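You operate a simulated robot arm through the tools that you are given. There is no shell and no other tool. Be economical: measure what you need, move in short steps, check, and stop when the job is done.

Carry out the task below with a simulated robot arm. There is one attempt and no reset: what you move stays moved.

TASK
Put the white dice from the table in the red tray and the red dice on top of the purple block there.
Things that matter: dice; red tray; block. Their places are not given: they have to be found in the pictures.

It is judged by the outcome, as a careful person would: the job done as asked, and still so three seconds after it is handed in. It fails if anything else is knocked over, pushed out of place, dropped, spilled or broken.

THE ROBOT
A 7-joint arm with a two-finger parallel gripper, fixed in place. Base frame: the origin is at the foot of the arm, x ahead of it, y to its left, z up; the work surface is at about z = 0. Lengths are in m, angles in degrees, forces in N, time in s.
With the tool pointing down near the work surface it reaches from about 0.22 to 0.58 m from the base axis. Its first joint turns from -66.0 to 66.0 degrees. Payload 2.5 kg.
Tool frame: the origin (TCP) lies between the finger pads and is the grasp point; the fingertips stand 0.023 m ahead of it; z points along the fingers, y is the line along which they close. The gripper opens to 0.094 m. The fingers are 0.038 m wide and 0.01 m thick; the gripper's body (0.054 by 0.096 m) begins 0.039 m behind the TCP.
Orientation is that of the tool frame in the base frame, as a unit quaternion [w, x, y, z]. With the fingers straight down and closing along the base's y, the tool's x points along the base's -x, its y along +y and its z along -z.

THE INTERFACE
- The arm moves only by the tool apply_moves. Its argument "steps" is text: rows parted by semicolons, each of 7 numbers parted by spaces: the opening, from 0 (shut) to 1 (fully open), then the shift along the tool's x, y, z in units of 25 mm (1.0 is 25 mm), then the turn, a rotation vector about the tool's x, y, z in units of 6 degrees (1.0 is 6 degrees). In form: fingers dx dy dz wx wy wz; .... A call has 1 to 12 rows; each row shifts and turns the commanded pose from where the row before left it, along the tool's axes as they then stand. A call with a number of a shift or a turn outside -1 to 1 is refused whole. A row lasts 0.2 s, in which the tool goes at most 0.05 m and 8.6 degrees; a call with a longer step from one row to the next is refused whole, and so is a gripper value outside its range. A pose out of reach is approached as far as the arm can. The call stops where the force on the tool passes 40 N (or 10 N more than at its start, if that is more) or the arm is blocked; 0.2 s more then pass. The fingers move at their own pace (about 0.108 m/s each) and stop on an object; they squeeze with about 27 N. The grip force told is the motor's: it shows also when the fingers shut on nothing. Time passes only in rows, and 0.2 s behind the last, so rows that do not move let the fingers close. It gives the time, the measured TCP pose, the force on the tool (base axes), the opening and the grip force at its end, in the units of the frame above (readings bear some noise).
- Cameras (640 x 400 px; columns grow to the right, rows downward): "scene" is fixed at [0.0959, -0.4103, 0.5303]; the picture's right is [0.88, -0.47, 0.00], its down [-0.37, -0.69, -0.62] and it looks along [0.29, 0.55, -0.79] (base axes); focal length 324 px, centre (320, 200). "wrist" rides on the gripper at [-0.039, 0, -0.044] in the tool frame; the picture's right is [0.00, -1.00, 0.00], its down [0.97, 0.00, -0.24] and it looks along [0.24, 0.00, 0.97] (tool axes); focal length 218 px, centre (320, 200).
- grab_frame(camera): a new picture of that camera. No time passes.
- locate(camera, pixels): for up to 12 pixels [column, row] of the newest picture of that camera ("zoom" is the newest enlarged one), the place [x, y, z] in the base frame of the surface seen there, good to about 0.003 m, but the place of the scene camera against the robot may be out by one fixed shift of up to 0.018 m in any direction. No time passes.
- inspect(camera, box): a new picture of the part [left, top, right, bottom] of that camera's present view, enlarged. No time passes.
- job_done(): hands the job in; it is judged then, once.

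Work in short steps. Measure before you move; look again where a grasp or a placing could have gone wrong, and mend it. You have 60 turns and 26 pictures in all, those below and enlarged ones among them. Open the gripper and draw the arm clear of the work before you hand the job in, unless the task says otherwise; then end with one line.

The tools are called after "Call:" as name(argument=value, ...) on one line, values as JSON. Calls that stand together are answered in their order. apply_moves: Moves the arm, as the interface text tells. Its arguments: {"type":"object","properties":{"steps":{"type":"string"}},"required":["steps"]} The other tools are called the same way: grab_frame (camera) takes a picture; locate (camera, pixels) gives the place of the surface under pixels of a picture; inspect (camera, box) takes an enlarged picture of a part of a camera's view; job_done () hands the job in.

At the start:

```text
time: 0.0
tool_pos: [0.3599, -0.1789, 0.2267]
tool_rot: [0.001, 0.0, 1.0, 0.001]
ft_force: [0.6, 0.0, 0.0]
width: 0.0939
grasp_force: 0.1
```

scene: 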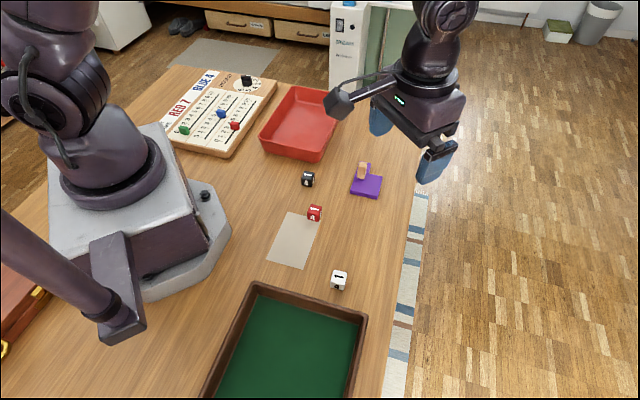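
wrist: 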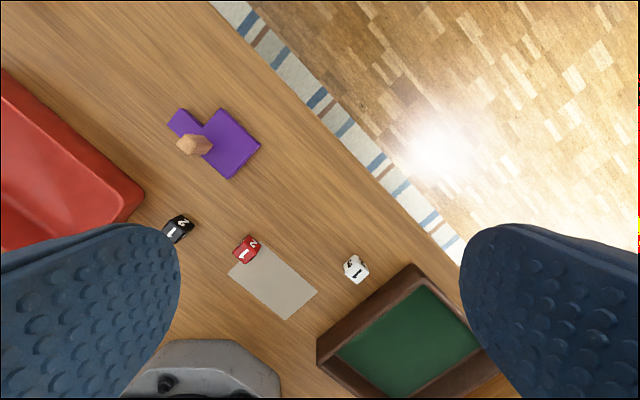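

The pictures show a white die at about (339,280), a red die at (314,213), and a purple block at (366,183) with a wooden thing near it. I'll zoom in and measure.

Call:
inspect(camera="scene", box=[250, 80, 410, 300])

Call:
inspect(camera="wrist", box=[140, 90, 380, 300])

Call:
locate(camera="wrist", pixels=[[355, 268], [246, 248], [230, 145], [187, 122], [194, 144], [178, 228], [260, 148], [234, 178], [222, 109], [203, 130], [380, 310], [412, 268]])

Call:
locate(camera="scene", pixels=[[339, 274], [315, 209], [366, 185], [362, 165], [308, 176], [300, 120], [303, 91], [262, 138], [320, 157], [337, 95], [278, 130], [312, 140]])

```text
1.82 times, centred on (330, 190) of scene
```

zoom: 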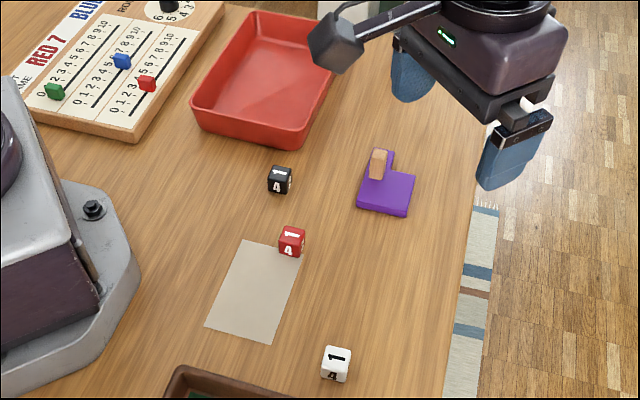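

```text
1.90 times, centred on (260, 195) of wrist
```

zoom: 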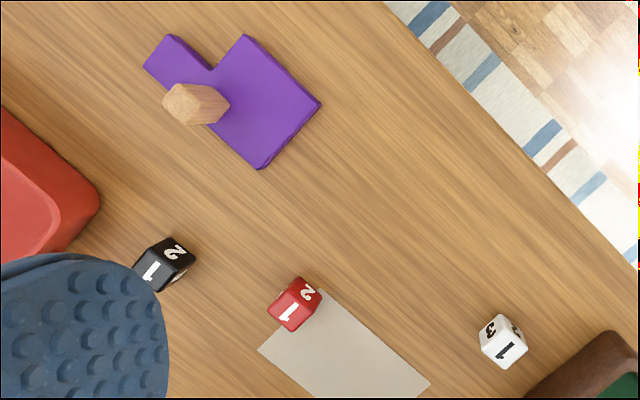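

```text
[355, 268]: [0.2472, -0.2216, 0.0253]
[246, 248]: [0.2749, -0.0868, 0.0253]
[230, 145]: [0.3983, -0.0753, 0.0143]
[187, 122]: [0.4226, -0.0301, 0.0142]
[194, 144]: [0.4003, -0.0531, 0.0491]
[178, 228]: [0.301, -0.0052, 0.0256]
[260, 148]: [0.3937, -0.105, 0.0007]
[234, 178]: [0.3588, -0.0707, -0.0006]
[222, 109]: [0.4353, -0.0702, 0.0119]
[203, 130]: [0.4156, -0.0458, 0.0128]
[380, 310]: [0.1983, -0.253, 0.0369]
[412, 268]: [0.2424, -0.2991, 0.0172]
```

```text
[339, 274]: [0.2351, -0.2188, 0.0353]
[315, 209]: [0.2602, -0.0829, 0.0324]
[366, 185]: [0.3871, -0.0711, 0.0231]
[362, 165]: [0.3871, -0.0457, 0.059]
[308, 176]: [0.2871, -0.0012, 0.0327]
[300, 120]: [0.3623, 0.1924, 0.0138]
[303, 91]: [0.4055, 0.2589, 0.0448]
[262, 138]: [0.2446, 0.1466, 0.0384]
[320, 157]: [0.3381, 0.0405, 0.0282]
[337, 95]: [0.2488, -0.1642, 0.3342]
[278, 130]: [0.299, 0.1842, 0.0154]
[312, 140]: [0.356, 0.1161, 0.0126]
```

White die is near (0.247,-0.222), red near (0.275,-0.087), with the block's top at about z 0.014 and a wooden peg on it. I'll move above the white die for a close look.

Call:
apply_moves(steps="1 0.9 -0.34 0.62 0 0 0;1 0.9 -0.34 0.62 0 0 0;1 0.9 -0.34 0.62 0 0 0;1 0.9 -0.34 0.62 0 0 0;1 0.9 -0.34 0.62 0 0 0;1 0 0 0 0 0 0")

Call:
grab_frame(camera="wrist")

```text
time: 1.4
tool_pos: [0.2453, -0.2237, 0.1477]
tool_rot: [0.0, -0.001, 1.0, 0.0]
ft_force: [-0.4, 1.3, -0.4]
width: 0.0939
grasp_force: 0.1
```

```text
21 pictures are left
```

wrist: 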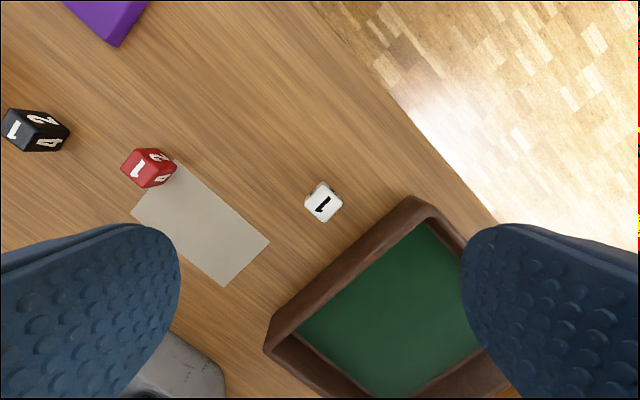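

Call:
inspect(camera="wrist", box=[270, 150, 430, 250])

Call:
inspect(camera="wrist", box=[80, 120, 240, 220])

Call:
locate(camera="wrist", pixels=[[323, 206], [321, 183], [342, 206], [324, 222], [305, 202], [415, 200], [375, 225], [310, 273], [138, 172], [148, 168], [360, 225], [350, 220]])

```text
4.00 times, centred on (350, 200) of wrist
```

zoom: 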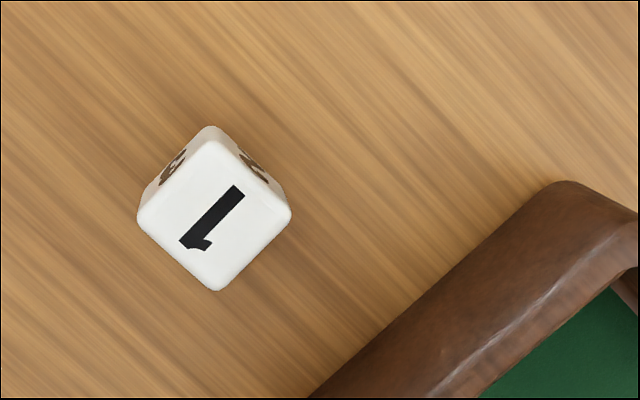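

```text
4.00 times, centred on (160, 170) of wrist
```

zoom: 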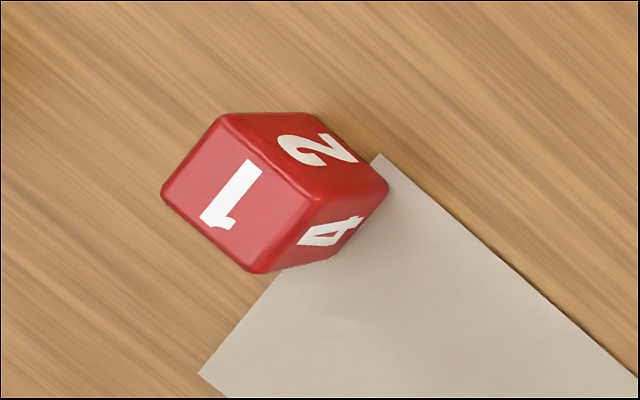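

```text
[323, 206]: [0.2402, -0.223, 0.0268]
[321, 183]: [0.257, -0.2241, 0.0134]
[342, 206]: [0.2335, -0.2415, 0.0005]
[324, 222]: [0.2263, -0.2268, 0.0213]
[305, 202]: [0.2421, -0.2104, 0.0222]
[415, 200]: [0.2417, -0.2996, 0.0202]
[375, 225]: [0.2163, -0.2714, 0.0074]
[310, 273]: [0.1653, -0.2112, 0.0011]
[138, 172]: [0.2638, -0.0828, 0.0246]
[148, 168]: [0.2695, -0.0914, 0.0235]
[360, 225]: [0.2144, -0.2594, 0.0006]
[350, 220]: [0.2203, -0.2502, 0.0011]
```

White die's top centre is at (323.5,204), which is about (0.2415,-0.223), with its edges at 45°. I'll turn the tool -45° so the fingers close parallel to the brown wall, and descend partway.

Call:
apply_moves(steps="1 0.15 0.03 0 0 0 0;1 0 0 0.25 0 0 -0.9375;1 0 0 0.25 0 0 -0.9375;1 0 0 0.25 0 0 -0.9375;1 0 0 0.25 0 0 -0.9375;1 0 0 0.25 0 0 -0.9375;1 0 0 0.25 0 0 -0.9375;1 0 0 0.25 0 0 -0.9375;1 0 0 0.25 0 0 -0.9375;1 0 0 0 0 0 0")

Call:
grab_frame(camera="wrist")

```text
time: 3.6
tool_pos: [0.2419, -0.2215, 0.1002]
tool_rot: [0.001, -0.383, 0.924, 0.0]
ft_force: [1.0, -0.3, 0.6]
width: 0.0943
grasp_force: 0.0
```

```text
18 pictures are left
```

wrist: 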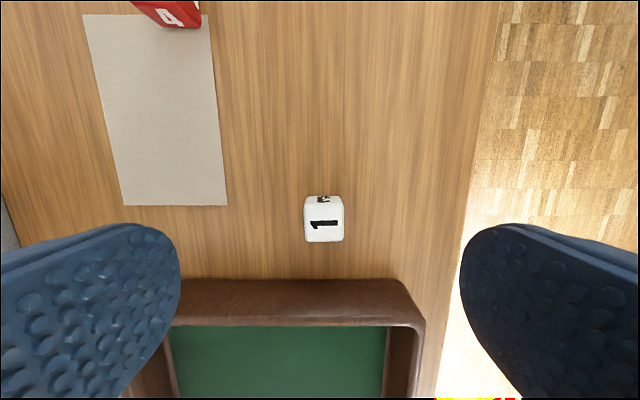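

Call:
locate(camera="wrist", pixels=[[324, 224], [306, 224], [342, 224], [324, 206], [324, 240], [300, 285], [300, 276]])

```text
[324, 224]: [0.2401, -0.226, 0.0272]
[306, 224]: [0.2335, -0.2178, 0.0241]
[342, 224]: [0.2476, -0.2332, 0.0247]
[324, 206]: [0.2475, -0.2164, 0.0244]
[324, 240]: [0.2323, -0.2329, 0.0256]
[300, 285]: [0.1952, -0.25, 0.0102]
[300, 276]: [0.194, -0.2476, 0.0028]
```

Die is centred at (0.240,-0.225). I'll correct the offset and go down to TCP z≈0.027, then close.

Call:
apply_moves(steps="0.7 0.14 -0.055 0.5 0 0 0;0.7 0 0 0.6 0 0 0;0.7 0 0 0.6 0 0 0;0.7 0 0 0.6 0 0 0;0.7 0 0 0.6 0 0 0;0.7 0 0 0 0 0 0;0 0 0 0 0 0 0;0 0 0 0 0 0 0;0 0 0 0 0 0 0")

```text
time: 5.6
tool_pos: [0.2428, -0.2237, 0.0258]
tool_rot: [0.001, -0.382, 0.924, -0.001]
ft_force: [0.0, 0.0, 0.0]
width: 0.0228
grasp_force: 26.8
```

Gripped (width 0.023, 27 N). Lifting straight up, then turning back.

Call:
apply_moves(steps="0 0 0 -0.6 0 0 0;0 0 0 -1 0 0 0;0 0 0 -1 0 0 0;0 0 0 -1 0 0 0;0 0 0 -1 0 0 0.9375;0 0 0 -1 0 0 0.9375;0 0 0 -0.5 0 0 0.9375;0 0 0 0 0 0 0.9375;0 0 0 0 0 0 0.9375;0 0 0 0 0 0 0.9375;0 0 0 0 0 0 0.9375;0 0 0 0 0 0 0.9375")

```text
time: 8.2
tool_pos: [0.2424, -0.2224, 0.1795]
tool_rot: [0.0, 0.002, 1.0, 0.0]
ft_force: [0.1, -0.1, 0.3]
width: 0.0226
grasp_force: 26.5
```

Still held. Traversing toward the tray over the open table.

Call:
apply_moves(steps="0 -0.4 1 0 0 0 0;0 -0.4 1 0 0 0 0;0 -0.4 1 0 0 0 0;0 -0.4 1 0 0 0 0;0 -0.4 1 0 0 0 0;0 -0.4 1 0 0 0 0;0 -0.4 1 0 0 0 0;0 -0.4 1 0 0 0 0;0 -0.4 1 0 0 0 0;0 -0.4 1 0 0 0 0;0 -0.4 1 0 0 0 0;0 -0.4 1 0 0 0 0")

Call:
grab_frame(camera="wrist")

```text
time: 10.8
tool_pos: [0.3633, 0.0774, 0.1793]
tool_rot: [0.001, 0.0, 1.0, -0.001]
ft_force: [0.1, 0.1, 0.3]
width: 0.0228
grasp_force: 27.2
```

```text
17 pictures are left
```

wrist: 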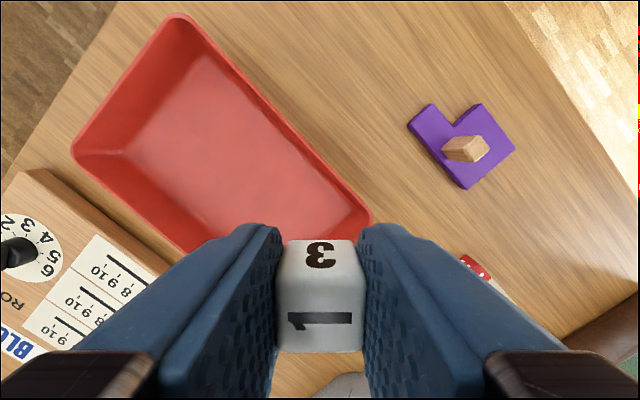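

Call:
locate(camera="wrist", pixels=[[220, 140], [250, 170], [180, 110], [370, 215], [178, 15], [75, 155], [275, 105], [180, 130], [465, 148], [430, 105], [480, 105], [513, 150]])

Call:
inspect(camera="wrist", box=[390, 90, 550, 200])

```text
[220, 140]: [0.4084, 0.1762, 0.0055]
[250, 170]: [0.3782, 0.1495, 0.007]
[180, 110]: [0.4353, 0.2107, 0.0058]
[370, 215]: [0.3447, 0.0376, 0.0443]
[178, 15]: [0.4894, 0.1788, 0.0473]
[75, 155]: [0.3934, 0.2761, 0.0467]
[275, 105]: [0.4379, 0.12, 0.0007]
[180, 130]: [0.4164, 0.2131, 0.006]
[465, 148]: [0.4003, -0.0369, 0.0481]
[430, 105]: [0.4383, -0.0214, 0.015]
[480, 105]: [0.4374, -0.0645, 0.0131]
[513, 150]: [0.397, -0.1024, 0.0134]
```

```text
3.64 times, centred on (470, 145) of wrist
```

zoom: 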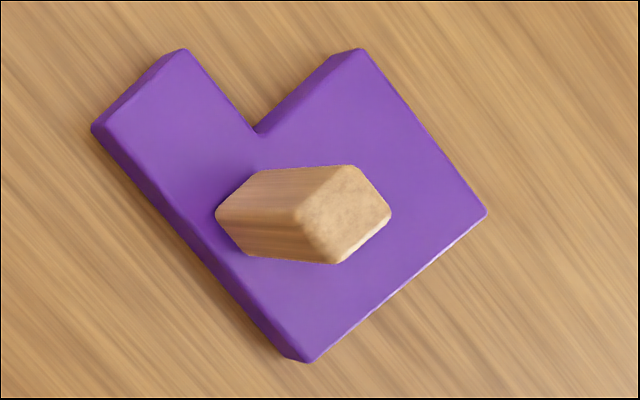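

Tray floor is at z≈0.006 with its centre near (0.37,0.157) and rim at 0.046. I'll move above the floor at (0.385,0.165), lower to TCP z≈0.034, and release.

Call:
apply_moves(steps="0 -0.22 0.875 0 0 0 0;0 -0.22 0.875 0 0 0 0;0 -0.22 0.875 0 0 0 0;0 -0.22 0.875 0 0 0 0;0 0 0 1 0 0 0;0 0 0 1 0 0 0;0 0 0 1 0 0 0;0 0 0 1 0 0 0;0 0 0 0.9 0 0 0;0 0 0 0.5 0 0 0;0 0 0 0.35 0 0 0;0 0 0 0 0 0 0")

```text
time: 13.4
tool_pos: [0.3836, 0.1626, 0.0369]
tool_rot: [0.0, -0.001, 1.0, 0.0]
ft_force: [-0.1, 0.0, 0.1]
width: 0.0227
grasp_force: 27.1
```

No contact yet; lowering about 4 mm more, then opening and lifting away.

Call:
apply_moves(steps="0 0 0 0.08 0 0 0;0 0 0 0.06 0 0 0;0 0 0 0 0 0 0;0.5 0 0 0 0 0 0;0.5 0 0 0 0 0 0;0.5 0 0 -0.6 0 0 0;0.5 0 0 -1 0 0 0;0.5 0 0 -1 0 0 0;0.5 0 0 -1 0 0 0;0.5 0 0 -1 0 0 0;0.5 0 0 -1 0 0 0")

Call:
grab_frame(camera="wrist")

```text
time: 15.8
tool_pos: [0.3832, 0.1632, 0.1722]
tool_rot: [0.0, 0.0, 1.0, 0.0]
ft_force: [-0.1, 0.1, 0.2]
width: 0.0471
grasp_force: 0.0
```

```text
15 pictures are left
```

wrist: 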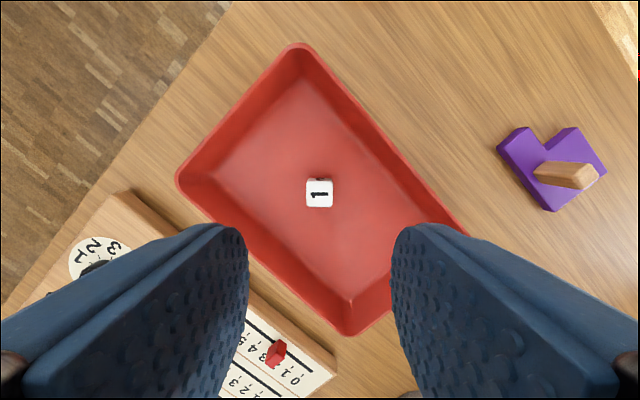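

White die sits flat in the tray. Now moving over the purple block to measure it and the peg.

Call:
apply_moves(steps="0.7 0 -1 0 0 0 0;0.7 0 -1 0 0 0 0;0.7 0 -1 0 0 0 0;0.7 0 -1 0 0 0 0;0.7 0 -1 0 0 0 0;0.7 0 -1 0 0 0 0;0.7 0 -1 0 0 0 0;0.7 0 -1 0 0 0 0;0.7 0 -1 0 0 0 0;0.7 0 0 0 0 0 0")

Call:
inspect(camera="wrist", box=[220, 100, 420, 225])

```text
time: 18.0
tool_pos: [0.3822, -0.0632, 0.1718]
tool_rot: [0.0, 0.001, 1.0, 0.0]
ft_force: [0.6, -0.2, 0.7]
width: 0.0658
grasp_force: 0.0
```

```text
3.20 times, centred on (320, 162) of wrist
```

zoom: 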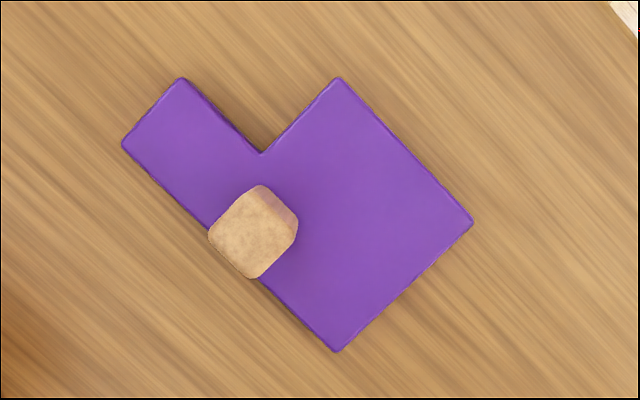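

Call:
locate(camera="zoom", pixels=[[338, 80], [470, 222], [338, 348], [262, 152], [181, 80], [124, 144], [252, 235], [290, 215], [282, 232], [360, 215], [370, 230], [290, 270]])

```text
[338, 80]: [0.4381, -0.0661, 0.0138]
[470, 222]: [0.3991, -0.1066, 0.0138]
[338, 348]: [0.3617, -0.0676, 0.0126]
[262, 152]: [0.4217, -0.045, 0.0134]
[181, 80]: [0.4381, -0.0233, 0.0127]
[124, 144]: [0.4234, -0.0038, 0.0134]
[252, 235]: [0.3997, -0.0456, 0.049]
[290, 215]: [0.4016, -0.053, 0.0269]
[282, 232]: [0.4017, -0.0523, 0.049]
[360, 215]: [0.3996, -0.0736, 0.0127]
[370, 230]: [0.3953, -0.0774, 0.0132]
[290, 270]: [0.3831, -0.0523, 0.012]
```

Block square: A(0.438,-0.066), B(0.399,-0.107), C(0.362,-0.068), top z 0.0135. The peg stands at (0.400,-0.046), about 20 mm wide, so the B-side of the square is free. Moving over the red die and turning +45°.

Call:
apply_moves(steps="0.7 0.9 -0.19 0.3 0 0 0;0.7 0.9 -0.19 0.3 0 0 0;0.7 0.9 -0.19 0.3 0 0 0;0.7 0.9 -0.19 0.3 0 0 0;0.7 0.9 -0.19 0.3 0 0 0;0.7 0 0 0.3 0 0 1;0.7 0 0 0.3 0 0 1;0.7 0 0 0 0 0 1;0.7 0 0 0 0 0 1;0.7 0 0 0 0 0 1;0.7 0 0 0 0 0 1;0.7 0 0 0 0 0 1")

Call:
apply_moves(steps="0.7 0 0 0 0 0 0.5;0.7 0 0 0 0 0 0")

Call:
inspect(camera="wrist", box=[240, 150, 400, 250])

```text
time: 20.6
tool_pos: [0.2707, -0.0853, 0.1185]
tool_rot: [0.0, 0.359, 0.933, 0.0]
ft_force: [0.0, -0.2, 0.0]
width: 0.0657
grasp_force: 0.2
```

```text
time: 21.2
tool_pos: [0.2717, -0.0855, 0.1184]
tool_rot: [0.001, 0.383, 0.924, 0.0]
ft_force: [0.4, -0.2, -0.6]
width: 0.0658
grasp_force: 0.0
```

```text
4.00 times, centred on (320, 200) of wrist
```

zoom: 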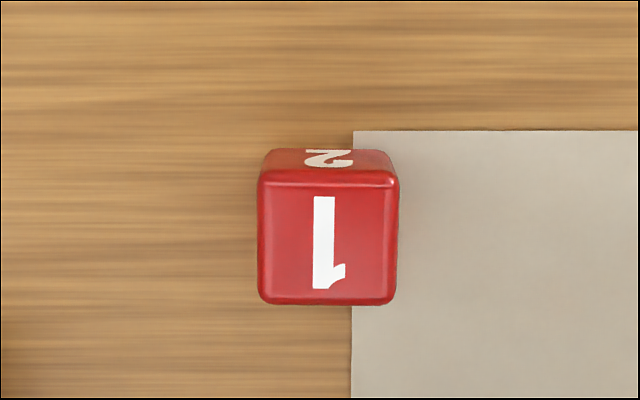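

Call:
locate(camera="zoom", pixels=[[325, 240], [262, 240], [390, 240], [325, 185], [325, 300], [450, 200]])

```text
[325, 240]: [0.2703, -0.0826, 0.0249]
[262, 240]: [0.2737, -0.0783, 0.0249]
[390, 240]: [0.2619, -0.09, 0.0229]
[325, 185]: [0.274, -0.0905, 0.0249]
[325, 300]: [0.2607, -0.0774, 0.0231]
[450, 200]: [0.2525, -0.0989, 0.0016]
```

Red die is aligned with the gripper, centred at ≈(0.268,-0.084). I'll grip it with the fingers offset 6 mm along -tool x, so they stay clear of the peg later.

Call:
apply_moves(steps="0.7 -0.09 -0.06 0 0 0 0;0.7 0 0 0.8 0 0 0;0.7 0 0 0.8 0 0 0;0.7 0 0 0.8 0 0 0;0.7 0 0 0.8 0 0 0;0.7 0 0 0.44 0 0 0;0.7 0 0 0 0 0 0;0 0 0 0 0 0 0;0 0 0 0 0 0 0;0 0 0 0 0 0 0")

```text
time: 23.4
tool_pos: [0.273, -0.0892, 0.0282]
tool_rot: [0.0, 0.383, 0.924, 0.0]
ft_force: [-0.6, -0.3, 0.0]
width: 0.023
grasp_force: 27.0
```

Gripped. Lift and carry above the block's free area, TCP target (0.408,-0.085).

Call:
apply_moves(steps="0 0 0 -0.6 0 0 0;0 0 0 -1 0 0 0;0 0 0 -1 0 0 0;0 0 0 -1 0 0 0;0 0 0 -0.8 0 0 0;0 -0.62 0.655 0 0 0 0;0 -0.62 0.655 0 0 0 0;0 -0.62 0.655 0 0 0 0;0 -0.62 0.655 0 0 0 0;0 -0.62 0.655 0 0 0 0;0 -0.62 0.655 0 0 0 0;0 0 0 0 0 0 0")

Call:
grab_frame(camera="wrist")

```text
time: 26.0
tool_pos: [0.4057, -0.0856, 0.141]
tool_rot: [0.0, 0.382, 0.924, 0.0]
ft_force: [0.1, 0.0, 0.1]
width: 0.0226
grasp_force: 27.0
```

```text
12 pictures are left
```

wrist: 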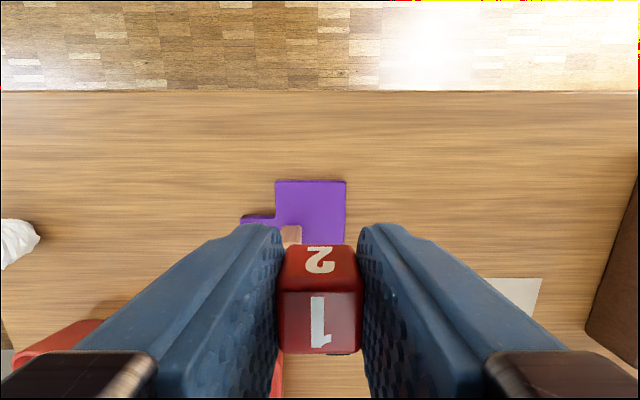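

The block is visible ahead of the die. I'll check the die's and block's positions in this same frame.

Call:
locate(camera="wrist", pixels=[[276, 183], [345, 183], [345, 240], [292, 230], [285, 236], [299, 240], [320, 290], [320, 248], [282, 320], [358, 320], [320, 350]])

Call:
inspect(camera="wrist", box=[230, 165, 390, 265])

```text
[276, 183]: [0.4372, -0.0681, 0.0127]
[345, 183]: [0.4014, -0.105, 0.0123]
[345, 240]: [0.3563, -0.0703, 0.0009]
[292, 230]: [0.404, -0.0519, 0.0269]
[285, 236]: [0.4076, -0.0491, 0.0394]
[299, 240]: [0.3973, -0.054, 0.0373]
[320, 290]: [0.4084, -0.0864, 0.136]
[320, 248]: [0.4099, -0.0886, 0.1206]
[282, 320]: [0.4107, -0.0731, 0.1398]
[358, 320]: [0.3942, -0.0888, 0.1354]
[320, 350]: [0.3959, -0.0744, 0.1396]
```

```text
4.00 times, centred on (310, 215) of wrist
```

zoom: 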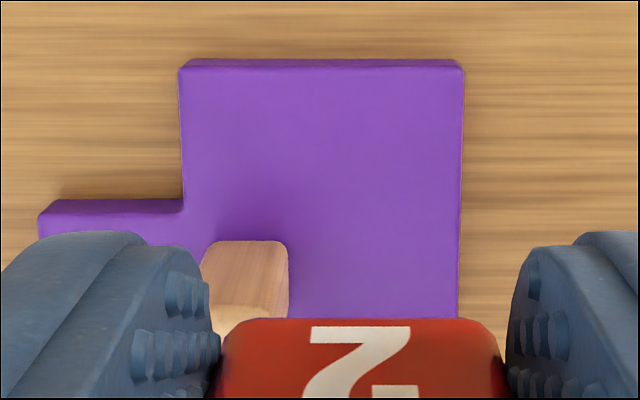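

Die centre is ≈(0.4025,-0.081), good. I'll nudge it a couple of mm further from the peg and descend to just above the block.

Call:
apply_moves(steps="0 -0.08 -0.12 0 0 0 0;0 0 0 0.8 0 0 0;0 0 0 0.8 0 0 0;0 0 0 0.8 0 0 0;0 0 0 0.7 0 0 0;0 0 0 0.5 0 0 0;0 0 0 0.2 0 0 0;0 0 0 0 0 0 0")

Call:
inspect(camera="scene", box=[310, 140, 430, 215])

Call:
grab_frame(camera="wrist")

```text
time: 27.8
tool_pos: [0.406, -0.0864, 0.0437]
tool_rot: [0.0, 0.382, 0.924, 0.0]
ft_force: [-0.1, 0.0, -0.8]
width: 0.0229
grasp_force: 27.4
```

```text
5.33 times, centred on (370, 178) of scene
```

zoom: 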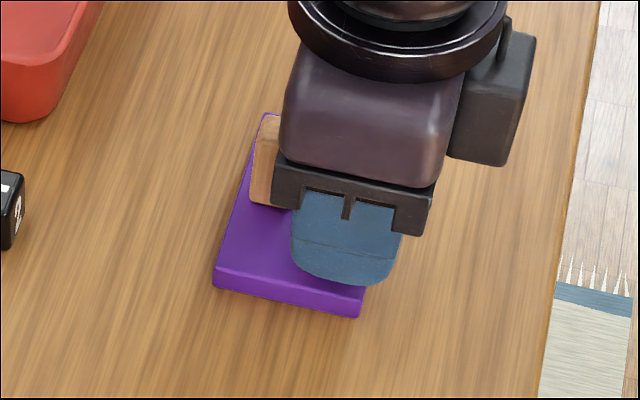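

```text
9 pictures are left
```

wrist: 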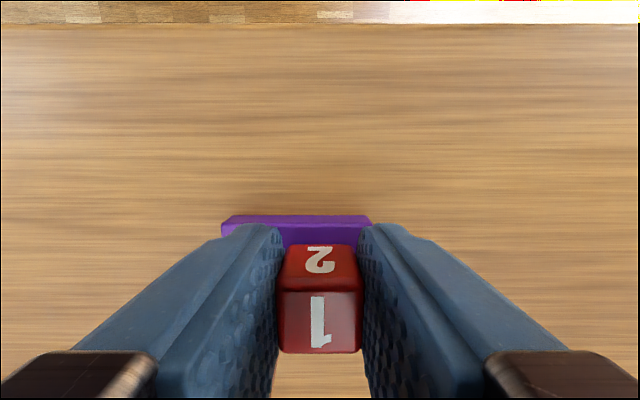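

The peg stands undisturbed and the die is over the block. Creep down 2 mm, open slightly, and rise straight up.

Call:
apply_moves(steps="0 0 0 0.04 0 0 0;0 0 0 0.04 0 0 0;0 0 0 0 0 0 0;0.35 0 0 0 0 0 0;0.35 0 0 0 0 0 0;0.35 0 0 -0.3 0 0 0;0.35 0 0 -0.8 0 0 0;0.35 0 0 -1 0 0 0;0.35 0 0 -1 0 0 0;0.35 0 0 -1 0 0 0;0.35 0 0 -1 0 0 0;0.35 0 0 0 0 0 0")

Call:
grab_frame(camera="wrist")

```text
time: 30.4
tool_pos: [0.407, -0.0883, 0.1696]
tool_rot: [0.0, 0.383, 0.924, 0.0]
ft_force: [0.5, -0.2, -0.1]
width: 0.033
grasp_force: 0.1
```

```text
8 pictures are left
```

wrist: 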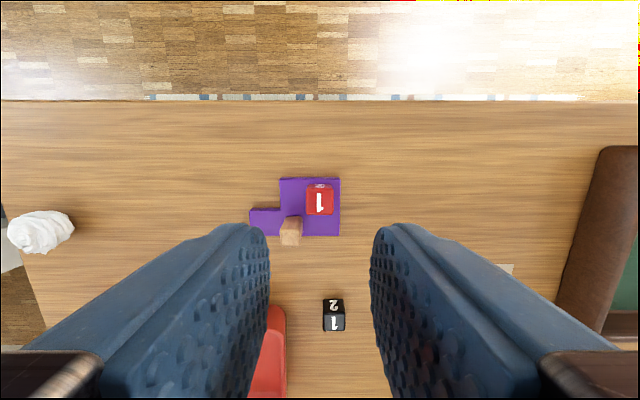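

Die rests on the block with the peg still standing. I'll open fully, draw the arm up and back, and check the scene.

Call:
apply_moves(steps="1 0 -0.5 -1 0 0 0;1 0 -0.9 -0.5 0 0 0;1 0 -0.9 0 0 0 0;1 0 -0.9 0 0 0 0;1 0 -0.9 0 0 0 0;1 0 0 0 0 0 0")

Call:
grab_frame(camera="scene")

```text
time: 31.8
tool_pos: [0.3352, -0.1617, 0.2073]
tool_rot: [0.001, 0.383, 0.924, 0.001]
ft_force: [-0.1, -0.6, -0.1]
width: 0.094
grasp_force: 0.2
```

```text
7 pictures are left
```

scene: 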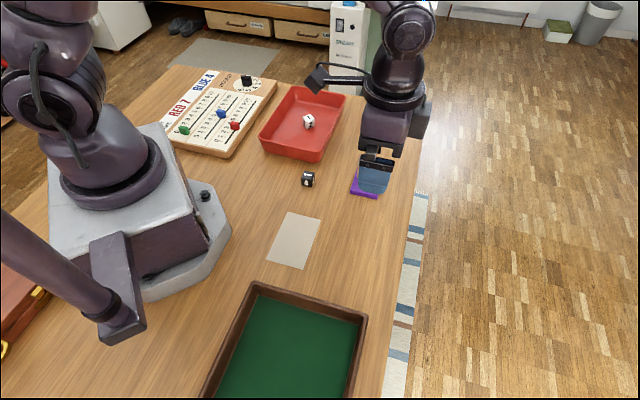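

Arm still hides the block from this camera; I'll retract a bit more and take a zoomed check.

Call:
apply_moves(steps="1 0.5 -0.9 -0.3 0 0 0;1 0.5 -0.9 -0.3 0 0 0;1 0.5 -0.9 0 0 0 0;1 0 0 0 0 0 0")

Call:
inspect(camera="scene", box=[250, 80, 410, 210])

```text
time: 32.8
tool_pos: [0.2606, -0.1815, 0.2204]
tool_rot: [0.0, 0.382, 0.924, 0.0]
ft_force: [-0.3, 0.6, 0.0]
width: 0.094
grasp_force: 0.0
```

```text
3.08 times, centred on (330, 145) of scene
```

zoom: 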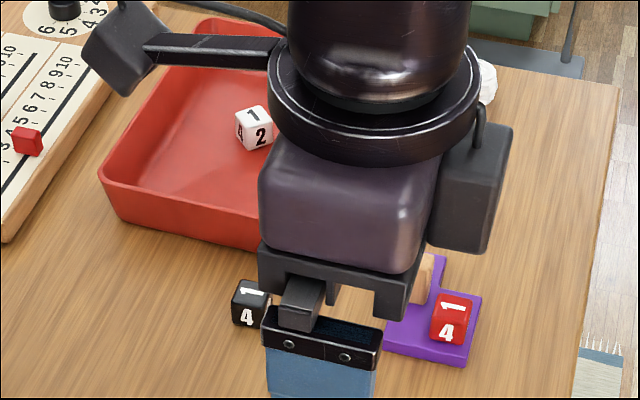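

Both dice are in place, the peg is standing, and nothing else has moved, so I'm handing in.

Call:
job_done()

```text
The job is handed in.
```

The white die is in the red tray, the red die is on top of the purple block next to the wooden peg, and I saw nothing else knocked over or moved.
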